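You operate a simulated robot arm through the tools that you are given. There is no shell and no other tool. Be economical: measure what you need, move in short steps, check, and stop when the job is done.

You are at the controls of a simulated robot arm. One attempt, no reset.

## Task
Give the teal-collar vial 2 doses of dye and one of water.
Fine: load it in the blue cup of the turntable and step it under the drip tube; BLUE key, WATER key. Set down upright: what you pick out.

Only the result counts: the job must be done as asked and must still hold three seconds after the hand-in. Knocking over, shifting, dropping, spilling or breaking anything else fails it.

## Robot
A 6-joint arm with a two-finger parallel gripper, fixed in place. Base frame: the origin is at the foot of the arm, x ahead of it, y to its left, z up; the work surface is at about z = 0.85. Units: m, degrees, N and s.
With the tool pointing down near the work surface it reaches from about 0.24 to 0.64 m from the base axis. Its first joint turns from -66.0 to 66.0 degrees. Payload 2.7 kg.
Tool frame: the origin (TCP) lies between the finger pads and is the grasp point; the fingertips stand 0.023 m ahead of it; z points along the fingers, y is the line along which they close. The gripper opens to 0.094 m. The fingers are 0.038 m wide and 0.01 m thick; the gripper's body (0.054 by 0.096 m) begins 0.039 m behind the TCP.
Orientation is told as [roll, pitch, yaw] about the base's x, y, z axes, in that order, counted from this pose: with the fingers straight down and closing along the base's y, the tool's x points along the base's -x, its y along +y and its z along -z.

## Interface
- The arm moves only by the tool drive_tool. Its argument "targets" is a list that holds one entry, the list of rows, each a list of 7 numbers: the closure in counts, from 0 (fully open) to 255 (shut), then the shift along the base's x, y, z in m, then the turn, a rotation vector about the base's x, y, z in degrees. In form: [[[claw, tx, ty, tz, ax, ay, az], ...]]. A call has 1 to 12 rows; each row is the pose to reach, as a shift and turn from the pose commanded when the call began. Each row takes 0.2 s and may step no farther than 0.05 m and 8.6 degrees from the row before; otherwise, or with a gripper value out of range, the whole call is refused. Where a pose cannot be reached the arm comes as near as it can. A force on the tool above 40 N (or 10 N above the force at the start of the call, whichever is more), or a blocked arm, ends the call early, and 0.2 s more pass. Each finger travels about 0.045 m/s and halts on what it meets, pressing with about 26 N; the grip force reading is that of the motor and also rises with nothing between the fingers. The clock runs only during rows and for 0.2 s after the last one: add rows that repeat a pose to give the fingers time. It gives the time, the measured TCP pose, the force on the tool (base axes), the opening and the grip force at its end, in the units of the frame above (readings bear some noise), with the torque about the TCP (base axes, N m) and any sound that the robot's microphone picked up, and new pictures: "views" is both (left out), scene, wrist or none.
- Cameras (640 x 400 px; columns grow to the right, rows downward): "scene" is fixed at [0.0856, -0.4412, 1.4068]; the picture's right is [0.67, -0.75, 0.00], its down [-0.40, -0.36, -0.84] and it looks along [0.63, 0.56, -0.54] (base axes); focal length 312 px, centre (320, 200). "wrist" rides on the gripper at [0.086, 0.016, -0.074] in the tool frame; the picture's right is [-0.18, 0.98, 0.00], its down [-0.58, -0.11, -0.81] and it looks along [-0.79, -0.15, 0.59] (tool axes); focal length 243 px, centre (320, 200). There is no depth. A picture from a camera that has moved, and an enlarged one, comes with that camera's place and axes in the base frame and with its lens.
- inspect(camera, box): a new picture of the part [left, top, right, bottom] of that camera's present view, enlarged. The clock stands still meanwhile.
- hand_in(): hands the job in; it is judged then, once.

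Work in short steps. Places have to be worked out from the pictures, the camera data and where the tool is seen: move nearer, look again, correct. Check each grasp and each placing, and mend what went wrong. You have 120 turns and 200 pictures in all, those below and enlarged ones among them. Open the gripper and draw the arm clear of the work before you hand the job in, unless the task says otherwise; then end with one line.

The tools are called as name(argument=value, ...) on one line, values as JSON. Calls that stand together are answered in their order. drive_tool: Moves the arm, as the interface text tells. Its arguments: {"type":"object","properties":{"targets":{"type":"array","items":{"type":"array","items":{"type":"array","items":{"type":"number"}}}},"views":{"type":"string","enum":["both","scene","wrist","none"]}},"required":["targets"]} The other tools are called the same way: inspect (camera, box) takes an enlarged picture of a part of a camera's view; hand_in () hands the job in.

At the start:

```text
t: 0.0
tool_pos: [0.3343, -0.1762, 1.1905]
ee_rot: [0.0, 0.1, -0.1]
ft_force: [0.6, 0.0, -0.3]
ft_torque: [0.03, 0.02, 0.01]
grip_width: 0.0939
finger_force: 0.0
```

scene: 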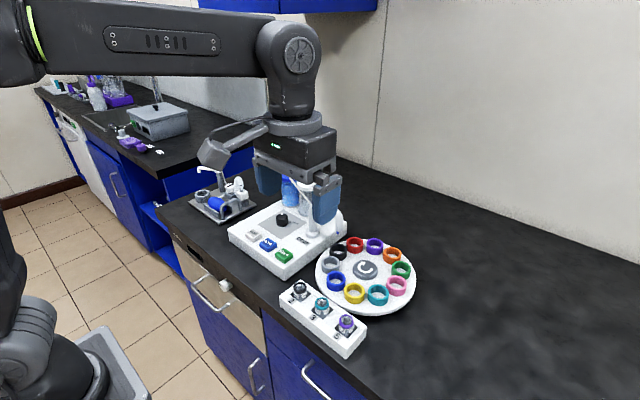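
wrist: 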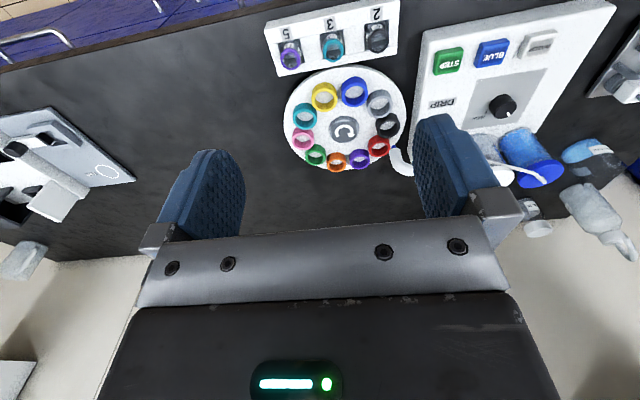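

I'll look closely at the rack, turntable and drip station first.

inspect(camera="scene", box=[220, 180, 430, 360])

inspect(camera="wrist", box=[250, 0, 450, 180])

inspect(camera="wrist", box=[390, 0, 640, 250])

```text
2.22 times, centred on (325, 270) of scene
camera zoom: at [0.0856, -0.4412, 1.4068], right [0.67, -0.75, 0.0], down [-0.4, -0.36, -0.84], along [0.63, 0.56, -0.54], focal length 694 px, centre (309, 44)
```

zoom: 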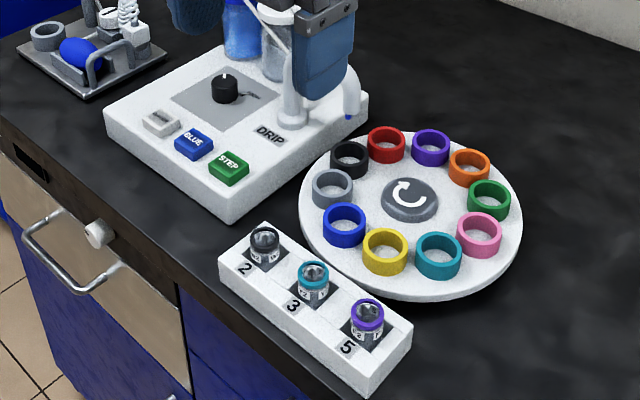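

```text
2.22 times, centred on (350, 90) of wrist
camera zoom: at [0.2473, -0.1612, 1.2634], right [0.18, 0.98, 0.0], down [0.58, -0.11, 0.81], along [0.79, -0.15, -0.59], focal length 539 px, centre (253, 444)
```

zoom: 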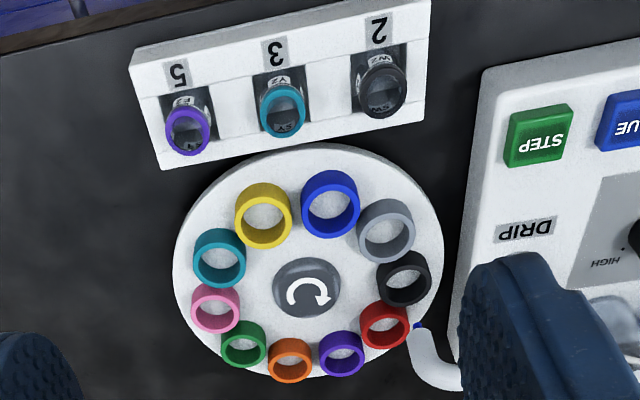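

```text
1.60 times, centred on (515, 125) of wrist
camera zoom: at [0.2473, -0.1612, 1.2634], right [0.18, 0.98, 0.0], down [0.58, -0.11, 0.81], along [0.79, -0.15, -0.59], focal length 388 px, centre (8, 320)
```

zoom: 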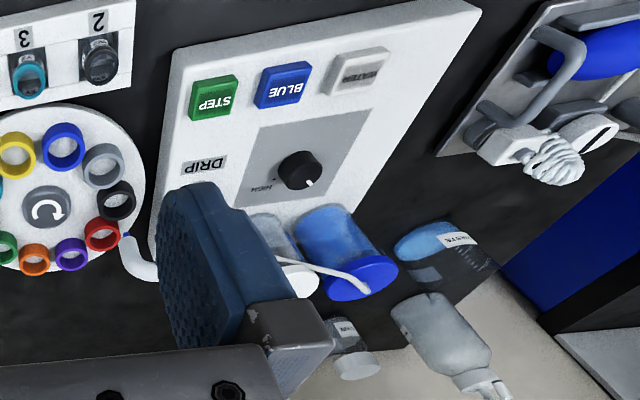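

Both cameras agree: the teal vial is near (0.395, -0.17, 0.90) and the blue cup near (0.467, -0.148, 0.89). I'll check the knob and labels, then come closer.

inspect(camera="wrist", box=[470, 60, 550, 130])

inspect(camera="scene", box=[230, 195, 350, 270])

drive_tool(targets=[[[0, 0.0, 0, -0.04, 0, 0, 0], [0, -0.01, 0, -0.08, 0, 0, 0], [0, -0.01, 0, -0.12, 0, 0, 0]]])

```text
5.71 times, centred on (510, 95) of wrist
camera zoom: at [0.2473, -0.1612, 1.2634], right [0.18, 0.98, 0.0], down [0.58, -0.11, 0.81], along [0.79, -0.15, -0.59], focal length 1386 px, centre (-766, 800)
```

zoom: 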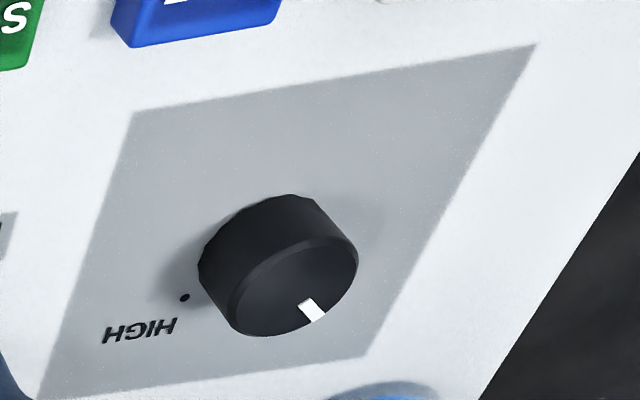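

```text
5.33 times, centred on (290, 232) of scene
camera zoom: at [0.0856, -0.4412, 1.4068], right [0.67, -0.75, 0.0], down [-0.4, -0.36, -0.84], along [0.63, 0.56, -0.54], focal length 1666 px, centre (480, 27)
```

zoom: 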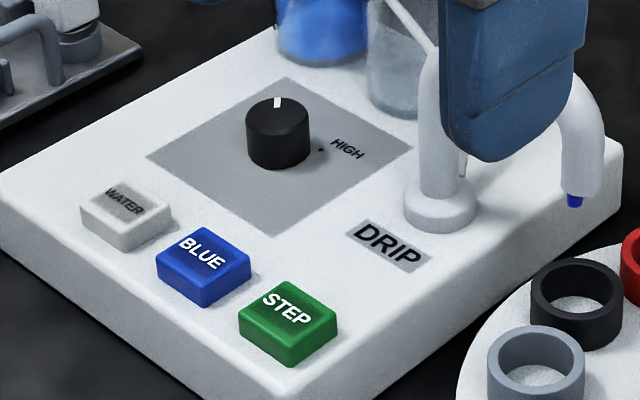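

```text
t: 0.8
tool_pos: [0.3255, -0.1761, 1.0687]
ee_rot: [0.1, 0.0, 0.0]
ft_force: [-0.3, -0.8, 0.6]
ft_torque: [0.01, 0.03, 0.0]
grip_width: 0.094
finger_force: 0.0
camera wrist: at [0.2376, -0.161, 1.1429], right [0.18, 0.98, 0.0], down [0.58, -0.11, 0.81], along [0.79, -0.15, -0.59], focal length 243 px, centre (320, 200)
```

scene: 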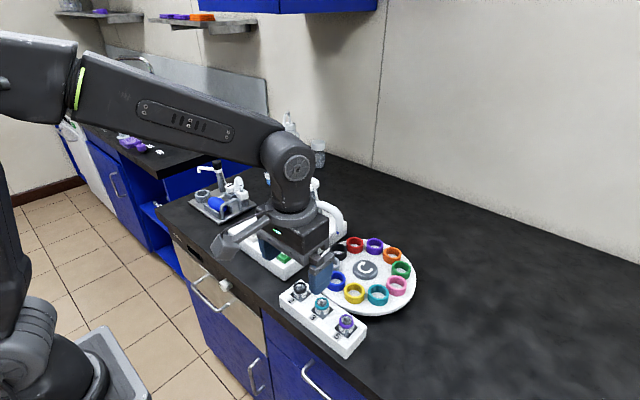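
wrist: 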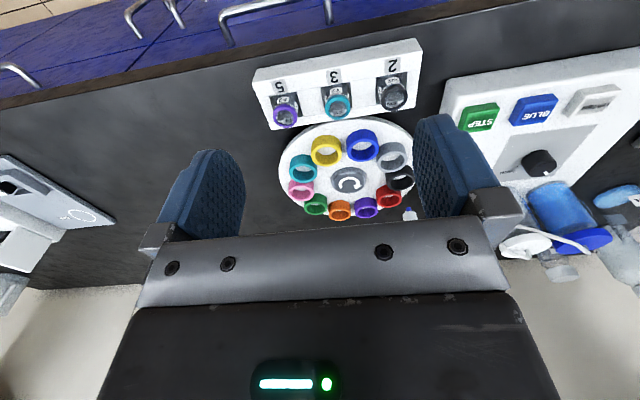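

I'll look closely at the vials and knob from here.

inspect(camera="wrist", box=[250, 30, 430, 140])

inspect(camera="wrist", box=[440, 70, 640, 200])

inspect(camera="scene", box=[280, 270, 370, 330])

```text
3.56 times, centred on (340, 85) of wrist
camera zoom: at [0.2376, -0.161, 1.1429], right [0.18, 0.98, 0.0], down [0.58, -0.11, 0.81], along [0.79, -0.15, -0.59], focal length 863 px, centre (249, 609)
```

zoom: 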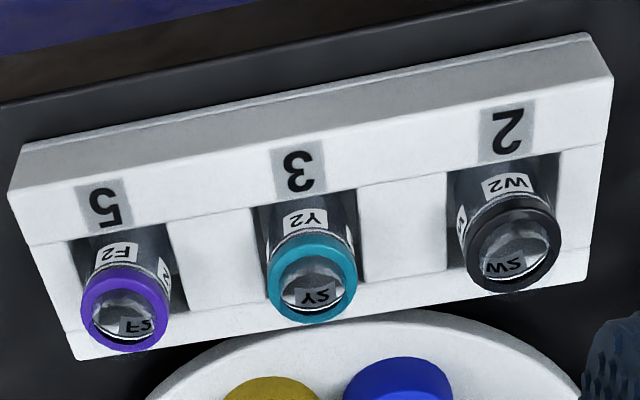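

```text
3.08 times, centred on (540, 135) of wrist
camera zoom: at [0.2376, -0.161, 1.1429], right [0.18, 0.98, 0.0], down [0.58, -0.11, 0.81], along [0.79, -0.15, -0.59], focal length 746 px, centre (-357, 400)
```

zoom: 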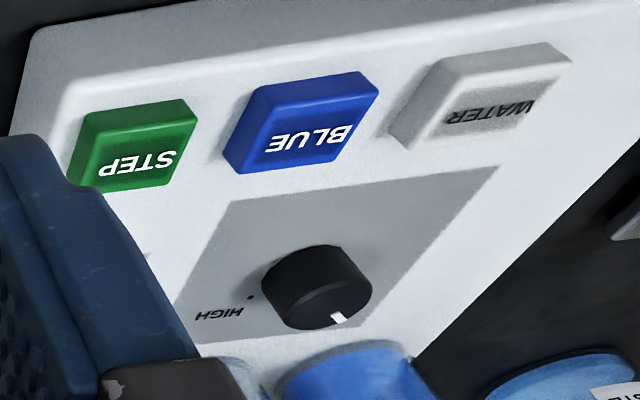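

```text
6.67 times, centred on (325, 300) of scene
camera zoom: at [0.0856, -0.4412, 1.4068], right [0.67, -0.75, 0.0], down [-0.4, -0.36, -0.84], along [0.63, 0.56, -0.54], focal length 2082 px, centre (287, -467)
```

zoom: 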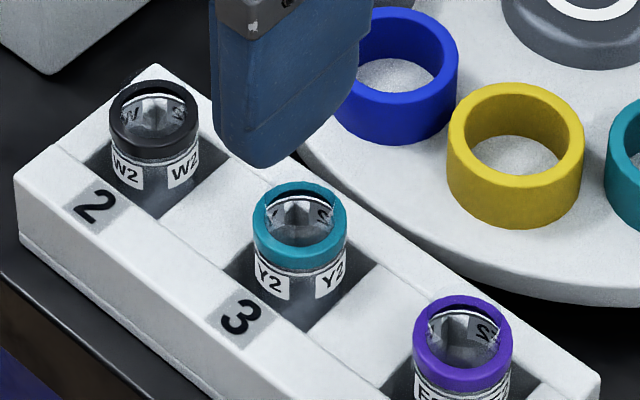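

The collar's top centre comes out at (0.396, -0.171, 0.899) and the rack top at about z=0.882. I'll move above the vial with the gripper partly closed to clear the neighbours.

drive_tool(targets=[[[60, 0.035, 0.002, 0, 0, 0, 0], [106, 0.07, 0.005, -0.03, 0, 0, 0], [106, 0.07, 0.005, -0.07, 0, 0, 0], [106, 0.07, 0.005, -0.1, 0, 0, 0], [106, 0.07, 0.005, -0.1, 0, 0, 0]]])

```text
t: 2.0
tool_pos: [0.3946, -0.1716, 0.9692]
ee_rot: [0.0, -0.2, -0.1]
ft_force: [0.4, 0.2, -0.5]
ft_torque: [0.01, 0.03, 0.02]
grip_width: 0.0549
finger_force: 0.1
camera wrist: at [0.3076, -0.1554, 1.043], right [0.18, 0.98, 0.0], down [0.58, -0.11, 0.81], along [0.79, -0.15, -0.59], focal length 243 px, centre (320, 200)
```

scene: 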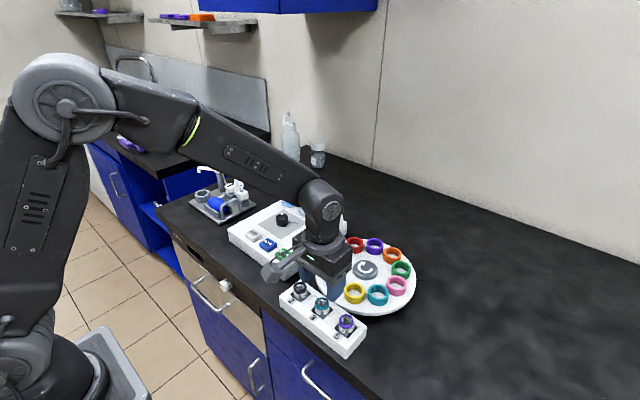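
wrist: 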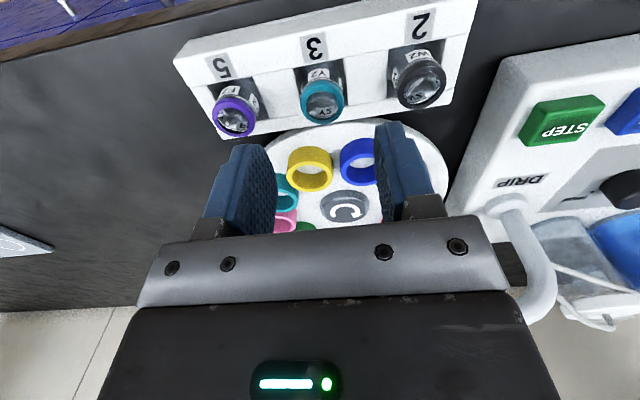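

The vial is centred at about (0.395, -0.170). I'll descend to z≈0.907.

drive_tool(targets=[[[106, 0, 0.001, -0.03, 0, 0, 0], [106, 0, 0.001, -0.05, 0, 0, 0], [106, 0, 0.001, -0.06, 0, 0, 0], [106, 0, 0.001, -0.063, 0, 0, 0]]])

inspect(camera="scene", box=[270, 240, 400, 340])

```text
t: 3.0
tool_pos: [0.3949, -0.1708, 0.9075]
ee_rot: [-0.1, 0.0, 0.0]
ft_force: [-0.1, 0.6, 0.0]
ft_torque: [-0.01, 0.0, 0.04]
grip_width: 0.055
finger_force: 0.1
camera wrist: at [0.3076, -0.1546, 0.9802], right [0.18, 0.98, 0.0], down [0.58, -0.11, 0.81], along [0.79, -0.15, -0.59], focal length 243 px, centre (320, 200)
```

scene: 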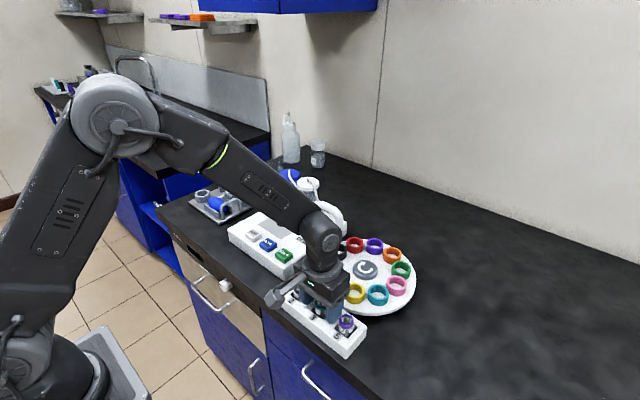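
wrist: 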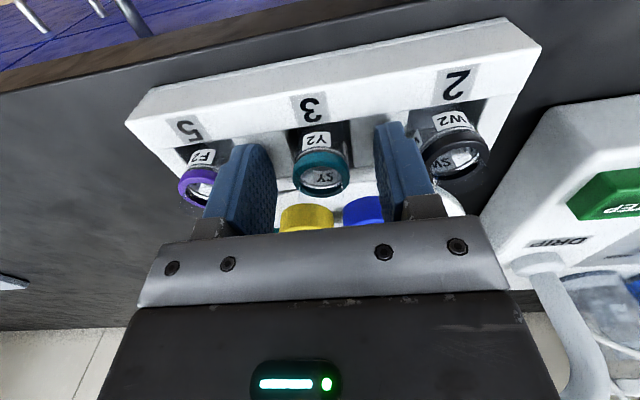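

```text
4.00 times, centred on (335, 290) of scene
camera zoom: at [0.0856, -0.4412, 1.4068], right [0.67, -0.75, 0.0], down [-0.4, -0.36, -0.84], along [0.63, 0.56, -0.54], focal length 1249 px, centre (260, -160)
```

zoom: 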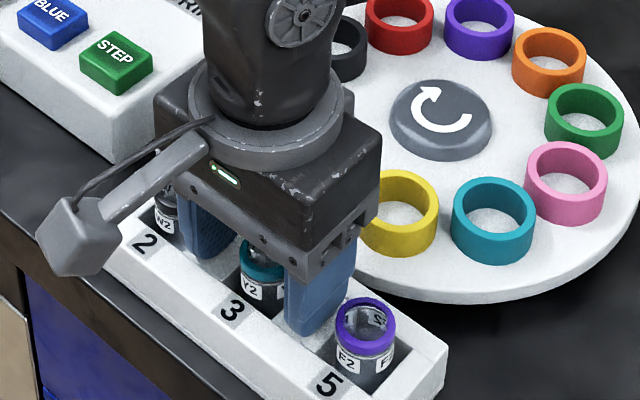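

The vial is centred between the pads. I'll go 4 mm lower and close gently.

drive_tool(targets=[[[106, 0, 0, -0.003, 0, 0, 0], [106, 0, 0, -0.004, 0, 0, 0], [140, 0, 0, -0.004, 0, 0, 0], [170, 0, 0, -0.004, 0, 0, 0], [200, 0, 0, -0.004, 0, 0, 0], [200, 0, 0, -0.004, 0, 0, 0], [200, 0, 0, -0.004, 0, 0, 0]]])

```text
t: 3.6
tool_pos: [0.3954, -0.1702, 0.9052]
ee_rot: [-0.1, -0.3, 0.0]
ft_force: [-0.3, 1.2, 5.0]
ft_torque: [0.11, 0.12, -0.01]
grip_width: 0.0426
finger_force: 0.8
stopped in row 3: the force on the tool passed its limit at 43 N (the readings are from after the stop); the commanded pose is now the measured one
camera wrist: at [0.3082, -0.1548, 0.9796], right [0.18, 0.98, 0.0], down [0.58, -0.11, 0.81], along [0.79, -0.15, -0.59], focal length 243 px, centre (320, 200)
```

scene: 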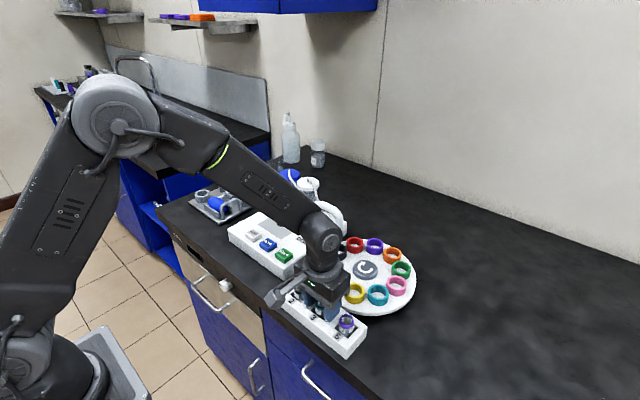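
wrist: 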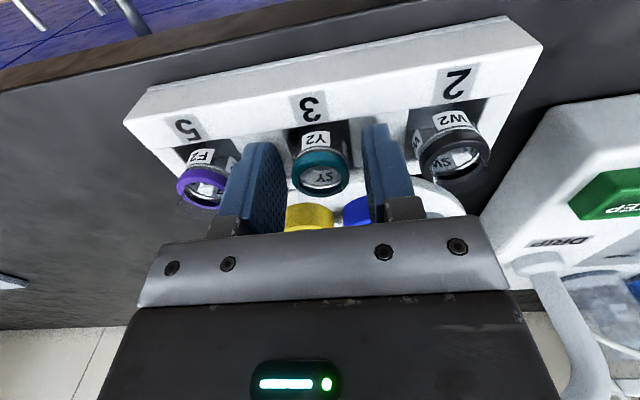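

The tips touched the rack top at z≈0.882. I'll back up 2 mm and close.

drive_tool(targets=[[[130, 0, 0, 0.002, 0, 0, 0], [140, 0, 0, 0.002, 0, 0, 0], [160, 0, 0, 0.002, 0, 0, 0], [185, 0, 0, 0.002, 0, 0, 0], [200, 0, 0, 0.002, 0, 0, 0], [200, 0, 0, 0.002, 0, 0, 0]]])

```text
t: 5.0
tool_pos: [0.3934, -0.1719, 0.9077]
ee_rot: [0.0, -0.3, 0.0]
ft_force: [-0.4, -0.5, 0.2]
ft_torque: [0.0, -0.01, 0.01]
grip_width: 0.0241
finger_force: 26.1
camera wrist: at [0.3079, -0.1548, 0.9812], right [0.18, 0.98, 0.0], down [0.58, -0.11, 0.81], along [0.79, -0.15, -0.59], focal length 243 px, centre (320, 200)
```

scene: 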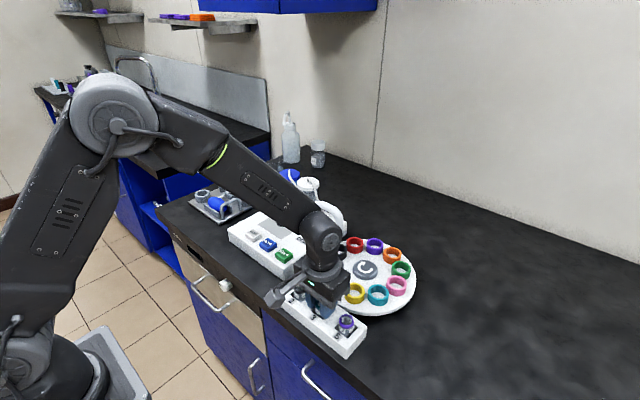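
wrist: 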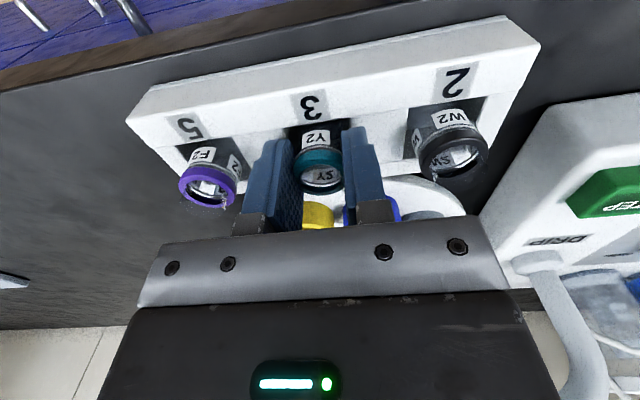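

It is gripped at 24 mm. I'll lift it straight up and check.

drive_tool(targets=[[[200, 0, 0, 0.02, 0, 0, 0], [200, 0, 0, 0.05, 0, 0, 0], [200, 0, 0, 0.08, 0, 0, 0], [200, 0, 0, 0.08, 0, 0, 0]]])

inspect(camera="scene", box=[270, 220, 400, 320])

inspect(camera="wrist", box=[220, 60, 440, 220])

```text
t: 6.0
tool_pos: [0.3942, -0.1712, 0.9884]
ee_rot: [0.0, -0.1, 0.1]
ft_force: [-0.4, 0.0, 0.3]
ft_torque: [0.0, 0.0, 0.0]
grip_width: 0.024
finger_force: 26.2
camera wrist: at [0.3074, -0.1554, 1.0616], right [0.18, 0.98, 0.0], down [0.58, -0.11, 0.81], along [0.79, -0.15, -0.59], focal length 243 px, centre (320, 200)
```

scene: 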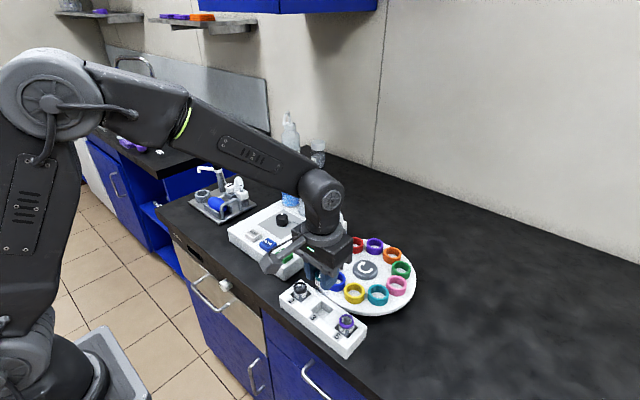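
wrist: 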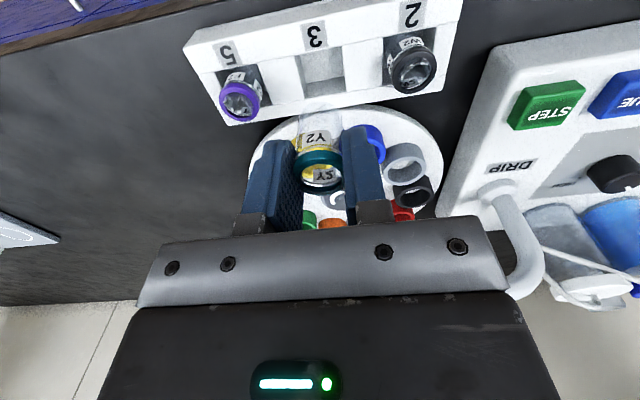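

```text
4.00 times, centred on (335, 270) of scene
camera zoom: at [0.0855, -0.4412, 1.4068], right [0.67, -0.75, 0.0], down [-0.4, -0.36, -0.84], along [0.63, 0.56, -0.54], focal length 1249 px, centre (260, -80)
```

zoom: 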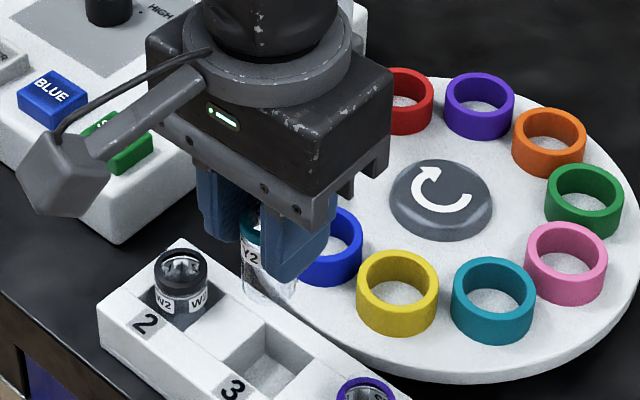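

```text
2.50 times, centred on (330, 140) of wrist
camera zoom: at [0.3074, -0.1554, 1.0616], right [0.18, 0.98, 0.0], down [0.58, -0.11, 0.81], along [0.79, -0.15, -0.59], focal length 606 px, centre (295, 350)
```

zoom: 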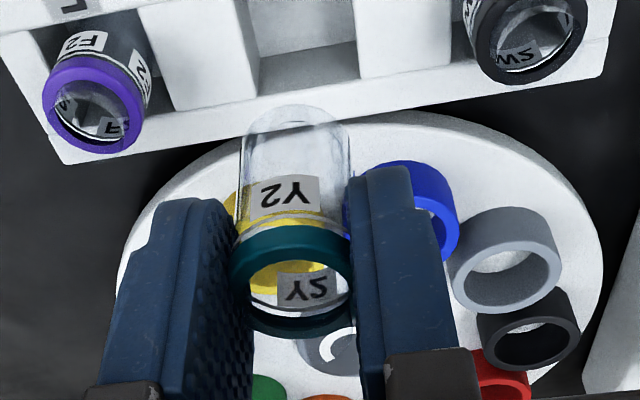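

The vial is clear of the rack, upright, with its bottom about 5.5 cm below the TCP. I'll shift aside (higher) so both cameras can see the blue cup for an accurate fix.

drive_tool(targets=[[[200, 0, -0.03, 0.02, 0, 0, 0], [200, 0, -0.06, 0.03, 0, 0, 0], [200, 0, -0.08, 0.03, 0, 0, 0], [200, 0, -0.08, 0.03, 0, 0, 0]]], views="none")

inspect(camera="wrist", box=[300, 60, 520, 200])

inspect(camera="scene", box=[310, 225, 425, 325])

```text
t: 7.0
tool_pos: [0.3944, -0.2501, 1.018]
ee_rot: [0.0, -0.2, 0.1]
ft_force: [0.3, -0.5, 0.0]
ft_torque: [0.02, 0.01, 0.02]
grip_width: 0.0241
finger_force: 26.2
```

```text
2.86 times, centred on (410, 130) of wrist
camera zoom: at [0.308, -0.2345, 1.0911], right [0.18, 0.98, 0.0], down [0.58, -0.11, 0.81], along [0.79, -0.15, -0.59], focal length 693 px, centre (63, 400)
```

zoom: 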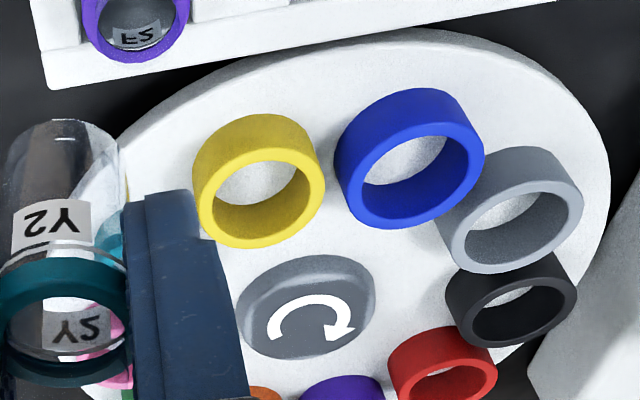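

```text
4.00 times, centred on (368, 275) of scene
camera zoom: at [0.0855, -0.4412, 1.4068], right [0.67, -0.75, 0.0], down [-0.4, -0.36, -0.84], along [0.63, 0.56, -0.54], focal length 1249 px, centre (130, -100)
```

zoom: 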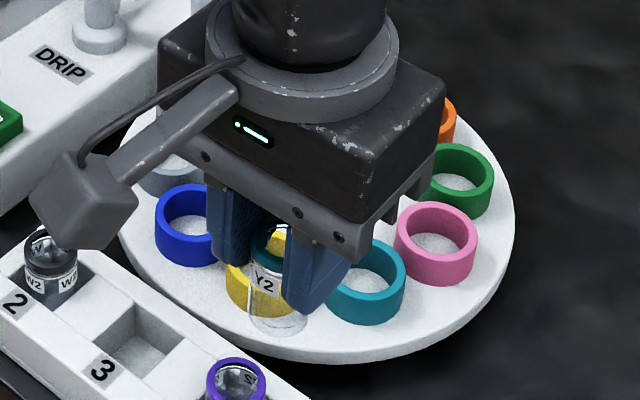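

Fitting the ring of cups gives a turntable centre of (0.548, -0.170), cup-circle radius 0.081, and the blue cup at about (0.4715, -0.1445) with its rim at z≈0.89. I'll hover the vial above it.

drive_tool(targets=[[[200, 0.02, 0.035, 0, 0, 0, 0], [200, 0.04, 0.07, 0, 0, 0, 0], [200, 0.06, 0.1, 0, 0, 0, 0], [200, 0.077, 0.106, -0.01, 0, 0, 0], [200, 0.077, 0.106, -0.04, 0, 0, 0], [200, 0.077, 0.106, -0.05, 0, 0, 0], [200, 0.077, 0.106, -0.05, 0, 0, 0]]], views="none")

inspect(camera="wrist", box=[230, 60, 430, 200])

inspect(camera="scene", box=[290, 210, 410, 310])

```text
t: 8.6
tool_pos: [0.4724, -0.1433, 0.9673]
ee_rot: [-0.1, -0.1, -0.1]
ft_force: [-0.2, 0.3, -0.2]
ft_torque: [0.0, -0.01, 0.04]
grip_width: 0.0239
finger_force: 26.0
```

```text
2.86 times, centred on (330, 130) of wrist
camera zoom: at [0.3854, -0.1278, 1.0411], right [0.18, 0.98, 0.0], down [0.58, -0.11, 0.81], along [0.79, -0.15, -0.59], focal length 693 px, centre (291, 400)
```

zoom: 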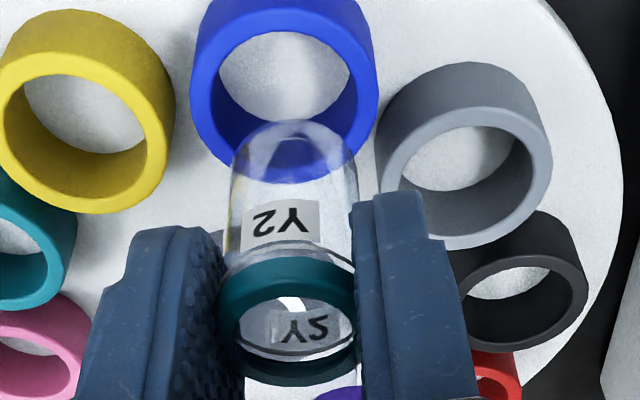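

```text
4.00 times, centred on (350, 260) of scene
camera zoom: at [0.0856, -0.4412, 1.4068], right [0.67, -0.75, 0.0], down [-0.4, -0.36, -0.84], along [0.63, 0.56, -0.54], focal length 1249 px, centre (200, -40)
```

zoom: 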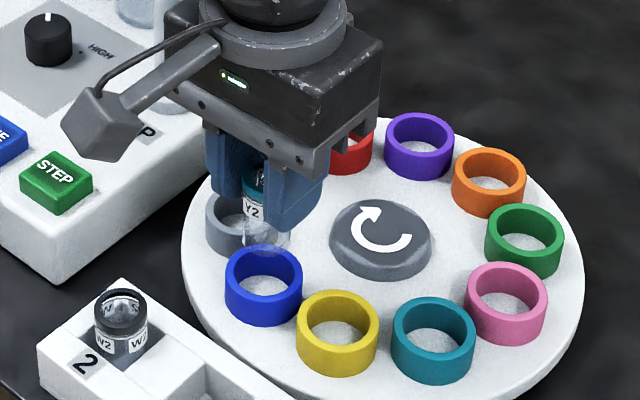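

The refined cup centre is (0.4715, -0.1455, rim 0.89), and the vial axis is at about (0.4715, -0.1436). I'll shift y by -2 mm, lower so the bottom just enters the rim, and look.

drive_tool(targets=[[[200, 0, -0.002, -0.01, 0, 0, 0], [200, 0, -0.002, -0.02, 0, 0, 0], [200, 0, -0.002, -0.025, 0, 0, 0], [200, 0, -0.002, -0.025, 0, 0, 0]]], views="none")

inspect(camera="wrist", box=[230, 60, 430, 200])

inspect(camera="scene", box=[310, 235, 390, 305])

```text
t: 9.6
tool_pos: [0.4708, -0.1457, 0.9417]
ee_rot: [0.1, 0.0, -0.1]
ft_force: [-0.4, 0.5, -1.0]
ft_torque: [-0.01, 0.0, -0.01]
grip_width: 0.024
finger_force: 26.7
```

```text
2.86 times, centred on (330, 130) of wrist
camera zoom: at [0.3847, -0.1302, 1.016], right [0.18, 0.98, 0.0], down [0.58, -0.11, 0.81], along [0.79, -0.15, -0.59], focal length 693 px, centre (291, 400)
```

zoom: 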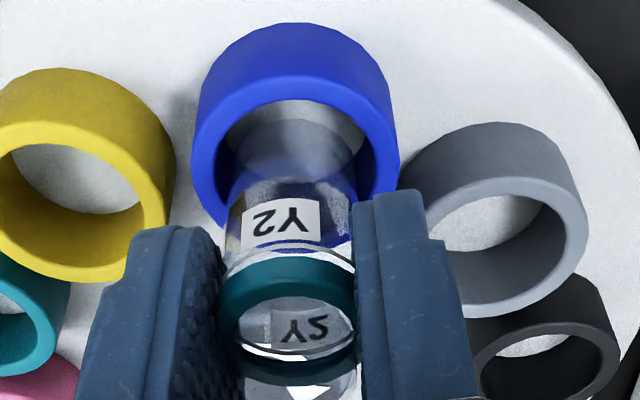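

```text
5.71 times, centred on (350, 270) of scene
camera zoom: at [0.0856, -0.4412, 1.4068], right [0.67, -0.75, 0.0], down [-0.4, -0.36, -0.84], along [0.63, 0.56, -0.54], focal length 1785 px, centre (149, -200)
```

zoom: 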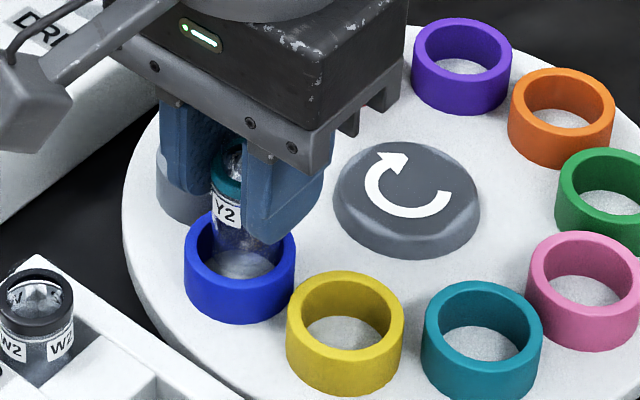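

The vial is concentric with the cup in both views. I'll lower it carefully.

drive_tool(targets=[[[200, 0, 0, -0.004, 0, 0, 0], [200, 0, 0, -0.008, 0, 0, 0], [200, 0, 0, -0.011, 0, 0, 0], [200, 0, 0, -0.011, 0, 0, 0]]], views="none")

inspect(camera="scene", box=[310, 235, 390, 305])

inspect(camera="wrist", box=[230, 60, 430, 200])

```text
t: 10.6
tool_pos: [0.4712, -0.1467, 0.9317]
ee_rot: [0.1, -0.1, -0.1]
ft_force: [1.0, 1.0, 0.0]
ft_torque: [-0.04, 0.0, 0.0]
grip_width: 0.0238
finger_force: 26.0
```

```text
5.71 times, centred on (350, 270) of scene
camera zoom: at [0.0856, -0.4412, 1.4068], right [0.67, -0.75, 0.0], down [-0.4, -0.36, -0.84], along [0.63, 0.56, -0.54], focal length 1785 px, centre (149, -200)
```

zoom: 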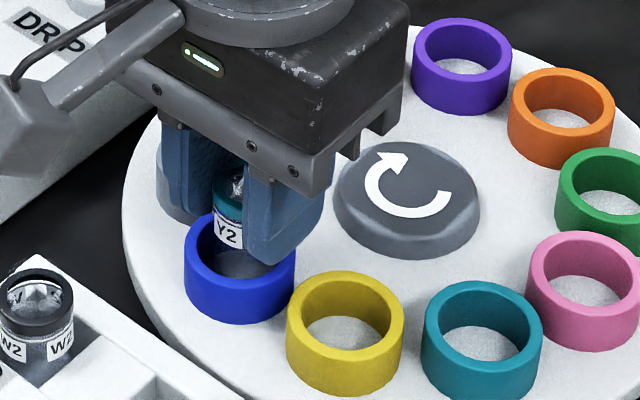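

```text
2.86 times, centred on (330, 130) of wrist
camera zoom: at [0.3852, -0.1309, 1.0053], right [0.18, 0.98, 0.0], down [0.58, -0.11, 0.81], along [0.79, -0.15, -0.59], focal length 693 px, centre (291, 400)
```

zoom: 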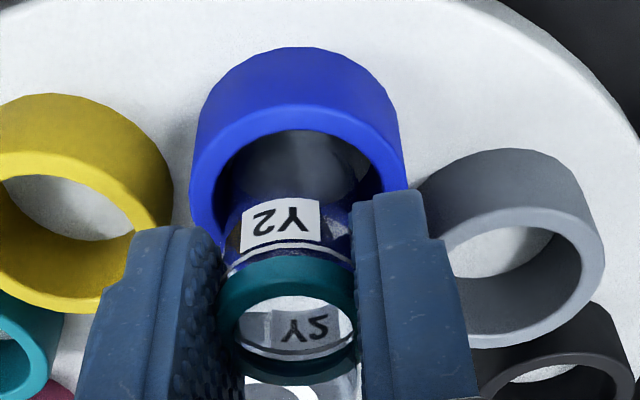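

It is inside the cup with no contact yet. I'll continue in small steps watching the force.

drive_tool(targets=[[[200, 0, 0, -0.002, 0, 0, 0], [200, 0, 0, -0.004, 0, 0, 0], [200, 0, 0, -0.005, 0, 0, 0], [200, 0, 0, -0.005, 0, 0, 0]]], views="none")

```text
t: 11.6
tool_pos: [0.4721, -0.1464, 0.9273]
ee_rot: [-0.1, -0.2, -0.1]
ft_force: [-1.8, 0.0, 5.0]
ft_torque: [0.04, 0.02, 0.01]
grip_width: 0.0241
finger_force: 25.6
```

There is slight upward force, which is likely the start of contact. I'll try 1 mm more.

drive_tool(targets=[[[200, 0, 0, -0.001, 0, 0, 0], [200, 0, 0, -0.001, 0, 0, 0]]], views="none")

inspect(camera="wrist", box=[230, 60, 430, 200])

inspect(camera="scene", box=[310, 235, 390, 305])

```text
t: 12.2
tool_pos: [0.4721, -0.1472, 0.9262]
ee_rot: [-0.1, -0.3, 0.1]
ft_force: [0.7, -0.9, 6.4]
ft_torque: [-0.02, -0.01, 0.05]
grip_width: 0.0238
finger_force: 26.1
```

```text
2.86 times, centred on (330, 130) of wrist
camera zoom: at [0.3854, -0.131, 0.9994], right [0.18, 0.98, 0.0], down [0.58, -0.11, 0.81], along [0.8, -0.15, -0.59], focal length 693 px, centre (291, 400)
```

zoom: 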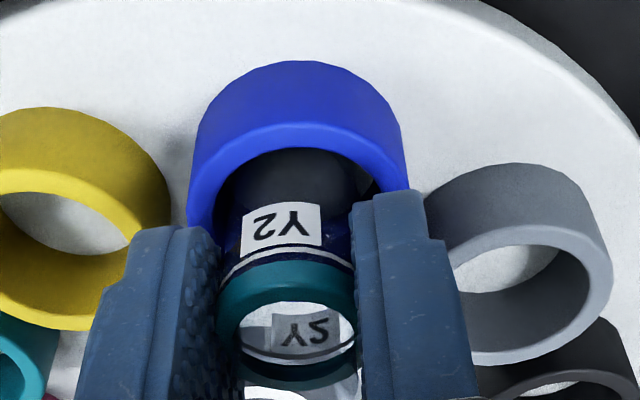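

```text
5.71 times, centred on (350, 270) of scene
camera zoom: at [0.0855, -0.4412, 1.4068], right [0.67, -0.75, 0.0], down [-0.4, -0.36, -0.84], along [0.63, 0.56, -0.54], focal length 1785 px, centre (149, -200)
```

zoom: 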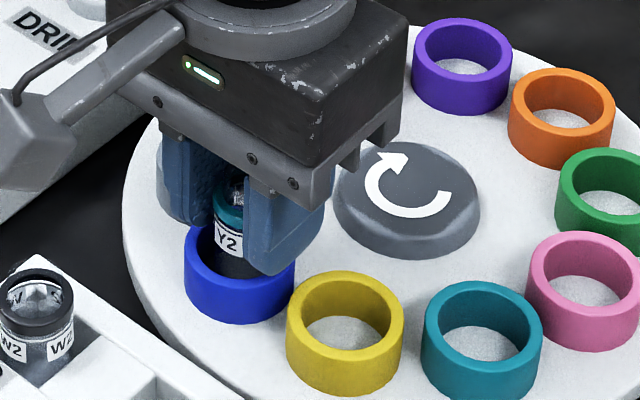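

The vial is seated with about 6 N on it and upright. I'll open modestly, then rise straight up.

drive_tool(targets=[[[180, 0, 0, 0, 0, 0, 0], [150, 0, 0, 0, 0, 0, 0], [120, 0, 0, 0, 0, 0, 0], [106, 0, 0, 0, 0, 0, 0], [106, 0, 0, 0, 0, 0, 0], [106, 0, 0, 0.02, 0, 0, 0], [106, 0, 0, 0.05, 0, 0, 0], [106, 0, 0, 0.09, 0, 0, 0], [106, 0, 0, 0.09, 0, 0, 0]]], views="both")

inspect(camera="scene", box=[310, 225, 390, 305])

inspect(camera="wrist", box=[400, 60, 640, 230])

```text
t: 14.2
tool_pos: [0.4717, -0.1469, 1.0171]
ee_rot: [0.0, 0.0, 0.0]
ft_force: [0.6, -1.3, 0.4]
ft_torque: [0.0, 0.02, -0.01]
grip_width: 0.0548
finger_force: 0.0
camera wrist: at [0.3857, -0.1308, 1.0903], right [0.18, 0.98, 0.0], down [0.58, -0.11, 0.81], along [0.79, -0.15, -0.59], focal length 243 px, centre (320, 200)
```

scene: 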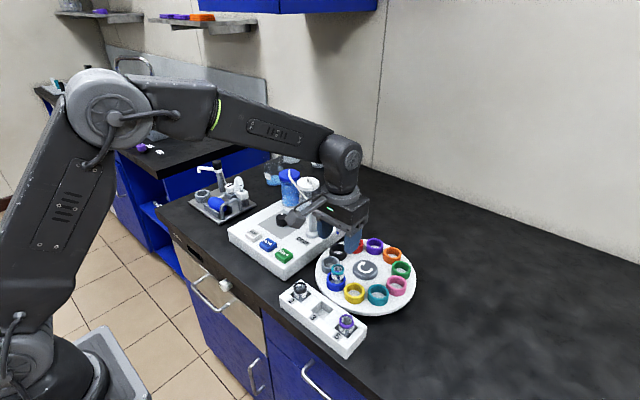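
wrist: 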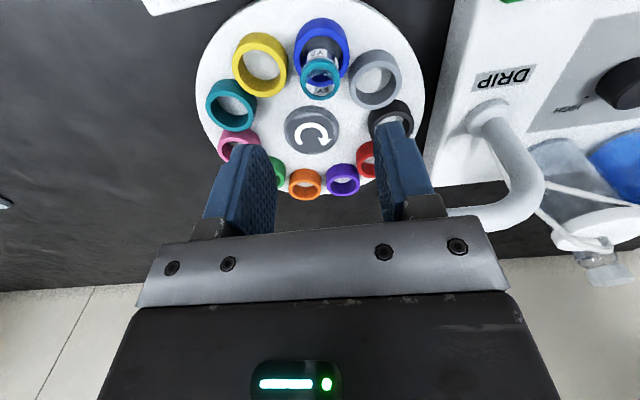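

```text
5.00 times, centred on (350, 265) of scene
camera zoom: at [0.0855, -0.4412, 1.4068], right [0.67, -0.75, 0.0], down [-0.4, -0.36, -0.84], along [0.63, 0.56, -0.54], focal length 1562 px, centre (170, -125)
```

zoom: 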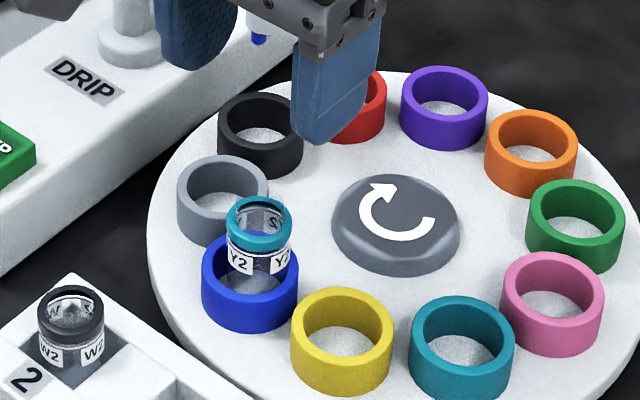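

```text
2.35 times, centred on (520, 145) of wrist
camera zoom: at [0.3857, -0.1308, 1.0903], right [0.18, 0.98, 0.0], down [0.58, -0.11, 0.81], along [0.79, -0.15, -0.59], focal length 571 px, centre (-151, 329)
```

zoom: 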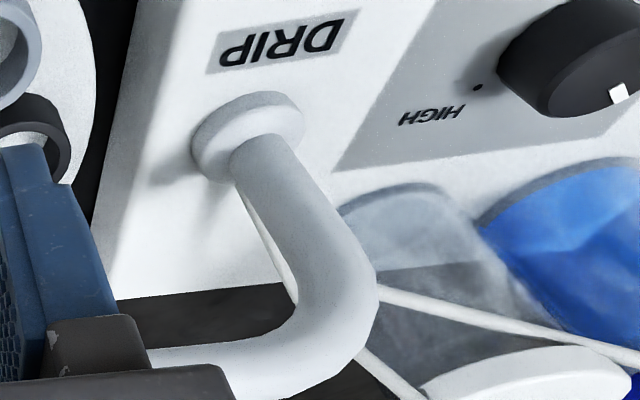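

The vial stands upright in the blue cup. Both views put the nozzle tip at (0.541, -0.091, 0.95), above the black cup, so I expect two steps. I'll close the gripper and move over the STEP key at about (0.44, -0.01).

drive_tool(targets=[[[140, -0.045, 0.01, 0.01, 0, 0, 0], [180, -0.08, 0.04, 0.01, 0, 0, 0], [220, -0.08, 0.085, 0.01, 0, 0, 0], [255, -0.065, 0.125, 0.01, 0, 0, 0], [255, -0.055, 0.13, 0.01, 0, 0, 0], [255, -0.055, 0.13, 0.0, 0, 0, 0]]])

inspect(camera="wrist", box=[230, 20, 430, 190])

inspect(camera="scene", box=[225, 190, 345, 290])

```text
t: 15.6
tool_pos: [0.4157, -0.0168, 1.0159]
ee_rot: [0.0, -0.2, 0.0]
ft_force: [0.5, -0.3, -0.3]
ft_torque: [0.0, 0.03, -0.03]
grip_width: 0.0001
finger_force: 25.7
camera wrist: at [0.3301, -0.0006, 1.0892], right [0.18, 0.98, 0.0], down [0.58, -0.11, 0.81], along [0.79, -0.15, -0.59], focal length 243 px, centre (320, 200)
```

scene: 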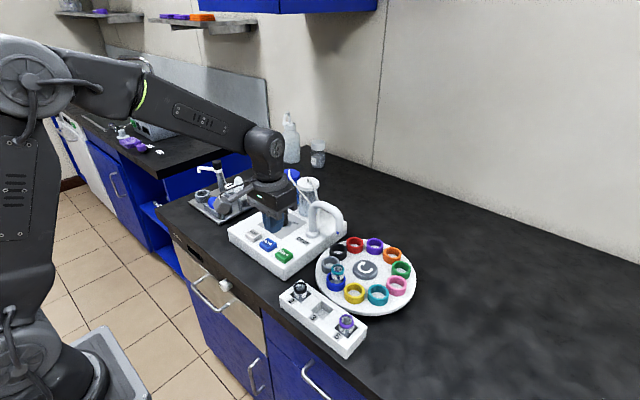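
wrist: 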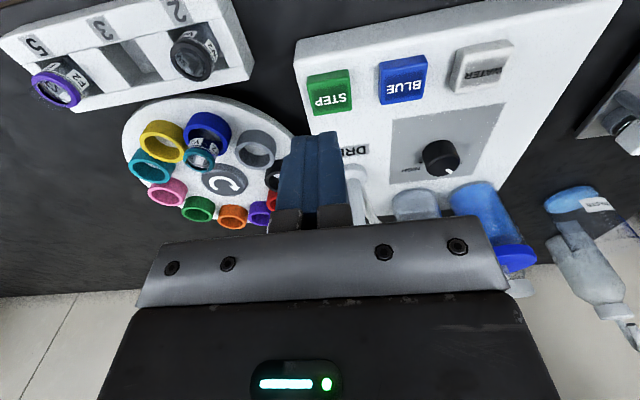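

```text
2.35 times, centred on (330, 105) of wrist
camera zoom: at [0.3301, -0.0006, 1.0892], right [0.18, 0.98, 0.0], down [0.58, -0.11, 0.81], along [0.79, -0.15, -0.59], focal length 571 px, centre (296, 424)
```

zoom: 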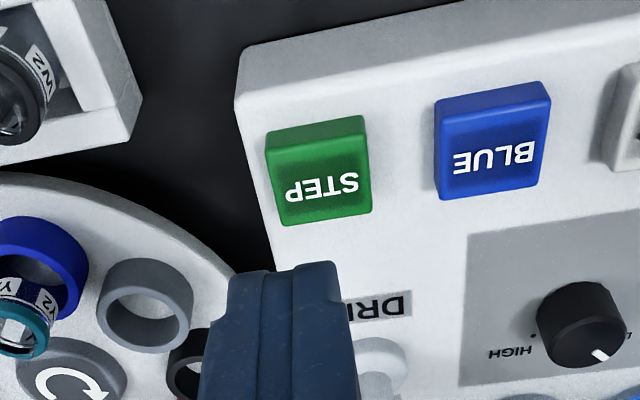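

```text
4.00 times, centred on (285, 240) of scene
camera zoom: at [0.0856, -0.4412, 1.4068], right [0.67, -0.75, 0.0], down [-0.4, -0.36, -0.84], along [0.63, 0.56, -0.54], focal length 1249 px, centre (460, 40)
```

zoom: 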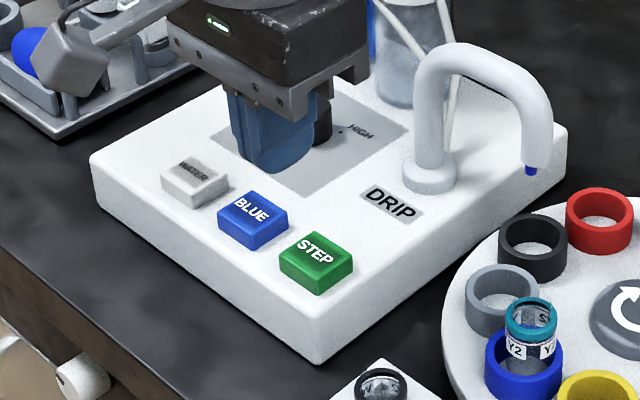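

STEP resolves to (0.439, -0.013, 0.904) and BLUE to (0.439, 0.0456). I can see a second label by the knob, so I'll check it.

inspect(camera="wrist", box=[380, 110, 500, 190])

drive_tool(targets=[[[255, 0.015, 0.003, -0.03, 0, 0, 0], [255, 0.023, 0.004, -0.06, 0, 0, 0], [255, 0.023, 0.004, -0.075, 0, 0, 0], [255, 0.023, 0.004, -0.075, 0, 0, 0]]])

inspect(camera="scene", box=[225, 190, 345, 290])

```text
5.00 times, centred on (440, 150) of wrist
camera zoom: at [0.3301, -0.0006, 1.0892], right [0.18, 0.98, 0.0], down [0.58, -0.11, 0.81], along [0.79, -0.15, -0.59], focal length 1213 px, centre (-280, 450)
```

zoom: 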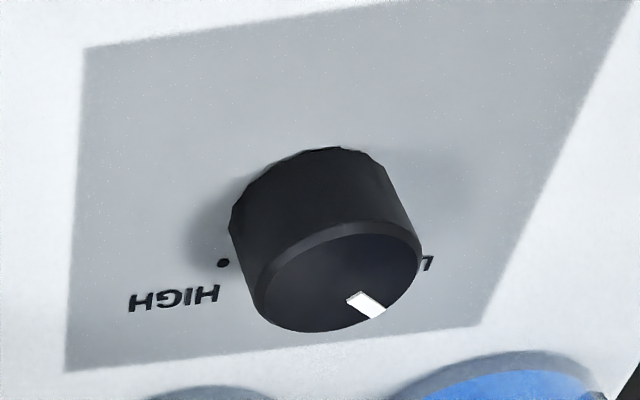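

```text
t: 16.6
tool_pos: [0.4395, -0.012, 0.9419]
ee_rot: [-0.1, -0.2, 0.0]
ft_force: [0.2, 0.1, -0.4]
ft_torque: [0.04, -0.02, -0.04]
grip_width: 0.0
finger_force: 26.1
camera wrist: at [0.3525, 0.0031, 1.014], right [0.18, 0.98, 0.0], down [0.58, -0.11, 0.81], along [0.79, -0.15, -0.59], focal length 243 px, centre (320, 200)
```

scene: 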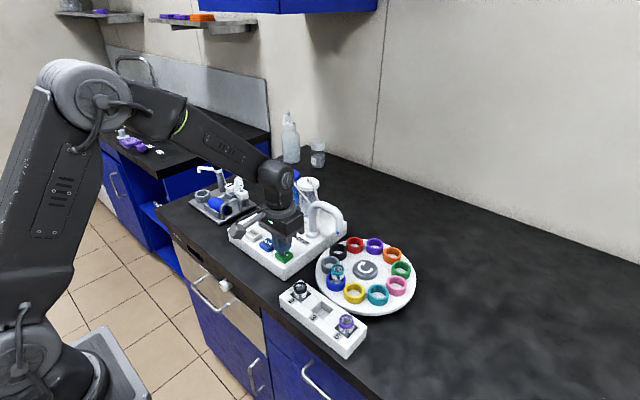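
wrist: 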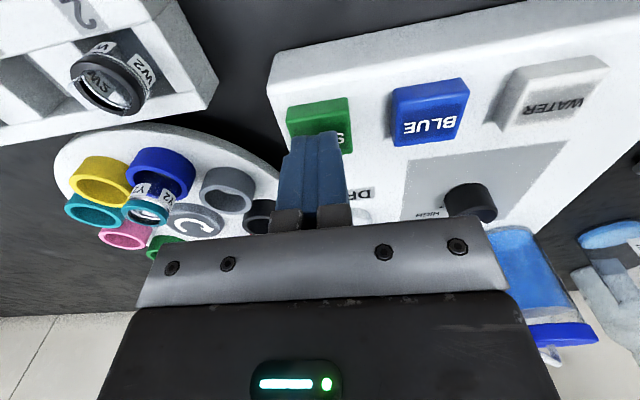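

```text
4.00 times, centred on (285, 240) of scene
camera zoom: at [0.0856, -0.4412, 1.4068], right [0.67, -0.75, 0.0], down [-0.4, -0.36, -0.84], along [0.63, 0.56, -0.54], focal length 1249 px, centre (460, 40)
```

zoom: 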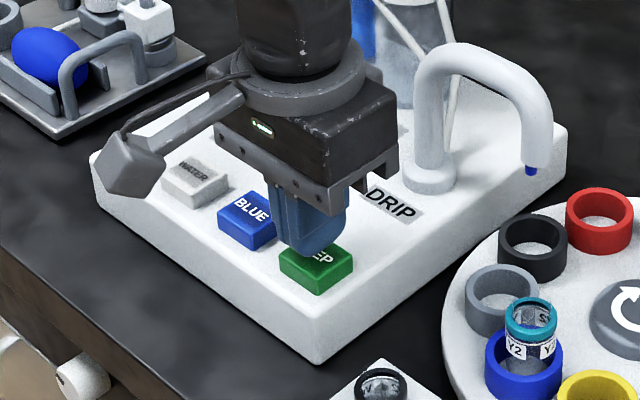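

The pointer is on the LOW side and the task doesn't ask to change it, so I leave it. The fingertips are over STEP, about 15 mm above. I'll press once and release.

drive_tool(targets=[[[255, 0, -0.001, -0.01, 0, 0, 0], [255, 0, -0.001, -0.015, 0, 0, 0], [255, 0, -0.001, -0.018, 0, 0, 0], [255, 0, -0.001, -0.0, 0, 0, 0], [255, 0, -0.001, 0.0, 0, 0, 0]]], views="scene")

```text
t: 17.8
tool_pos: [0.4399, -0.0137, 0.9404]
ee_rot: [0.0, -0.1, 0.2]
ft_force: [-0.8, 1.2, -0.6]
ft_torque: [0.0, -0.01, -0.03]
grip_width: 0.0
finger_force: 25.7
heard: click
```

scene: 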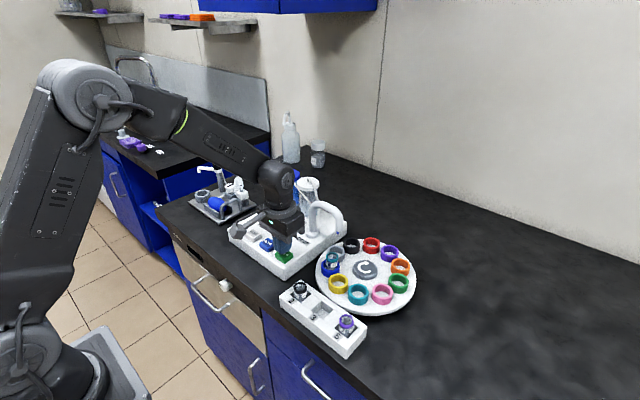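

One click was heard and the table is turning clockwise. I'll wait a moment for it to stop and measure the step.

drive_tool(targets=[[[255, 0, 0, 0, 0, 0, 0], [255, 0, 0, 0, 0, 0, 0], [255, 0, 0, 0, 0, 0, 0], [255, 0, 0, 0, 0, 0, 0], [255, 0, 0, 0, 0, 0, 0]]], views="none")

inspect(camera="scene", box=[300, 195, 430, 315])

```text
t: 19.0
tool_pos: [0.4386, -0.0123, 0.9392]
ee_rot: [0.0, -0.1, -0.1]
ft_force: [0.2, -0.2, -0.4]
ft_torque: [0.0, -0.02, 0.05]
grip_width: 0.0
finger_force: 25.7
```

```text
3.33 times, centred on (365, 255) of scene
camera zoom: at [0.0856, -0.4412, 1.4068], right [0.67, -0.75, 0.0], down [-0.4, -0.36, -0.84], along [0.63, 0.56, -0.54], focal length 1041 px, centre (170, 17)
```

zoom: 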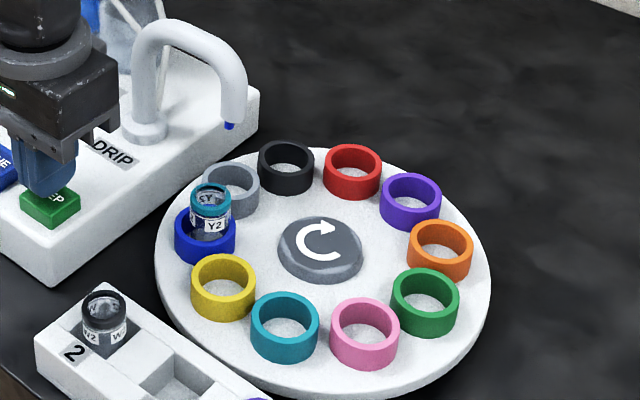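

One press moved the table exactly one cup pitch: blue is now where grey was. I'll press STEP again and wait for it to stop.

drive_tool(targets=[[[255, 0, 0, -0.01, 0, 0, 0], [255, 0, 0, -0.015, 0, 0, 0], [255, 0, 0, -0.018, 0, 0, 0], [255, 0, 0, -0.0, 0, 0, 0], [255, 0, 0, 0.0, 0, 0, 0], [255, 0, 0, 0.0, 0, 0, 0], [255, 0, 0, 0.0, 0, 0, 0], [255, 0, 0, 0.0, 0, 0, 0], [255, 0, 0, 0.0, 0, 0, 0], [255, 0, 0, 0.0, 0, 0, 0]]], views="none")

inspect(camera="scene", box=[300, 195, 430, 315])

inspect(camera="wrist", box=[30, 60, 400, 290])

```text
t: 21.2
tool_pos: [0.4389, -0.0126, 0.9413]
ee_rot: [0.0, -0.2, 0.0]
ft_force: [-0.5, 0.3, 0.2]
ft_torque: [0.03, 0.01, 0.0]
grip_width: 0.0
finger_force: 26.3
heard: click
```

```text
3.33 times, centred on (365, 255) of scene
camera zoom: at [0.0856, -0.4412, 1.4068], right [0.67, -0.75, 0.0], down [-0.4, -0.36, -0.84], along [0.63, 0.56, -0.54], focal length 1041 px, centre (170, 17)
```

zoom: 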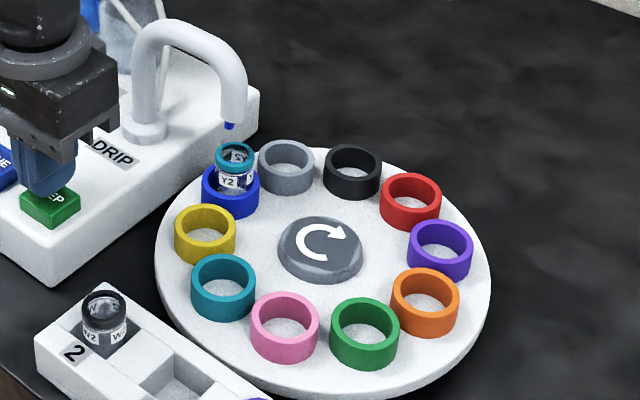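

```text
1.73 times, centred on (215, 175) of wrist
camera zoom: at [0.3524, 0.0026, 1.0141], right [0.18, 0.98, 0.0], down [0.58, -0.11, 0.81], along [0.79, -0.15, -0.59], focal length 420 px, centre (502, 243)
```

zoom: 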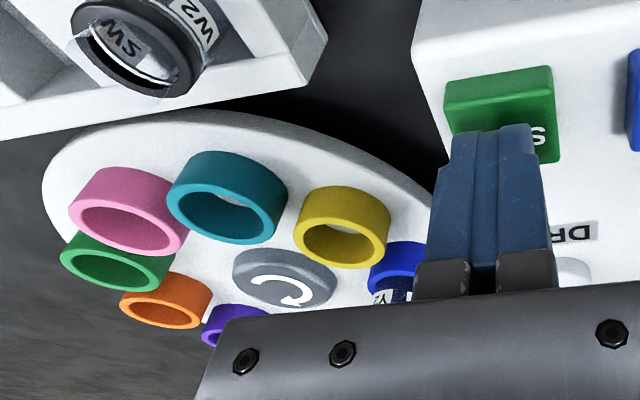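

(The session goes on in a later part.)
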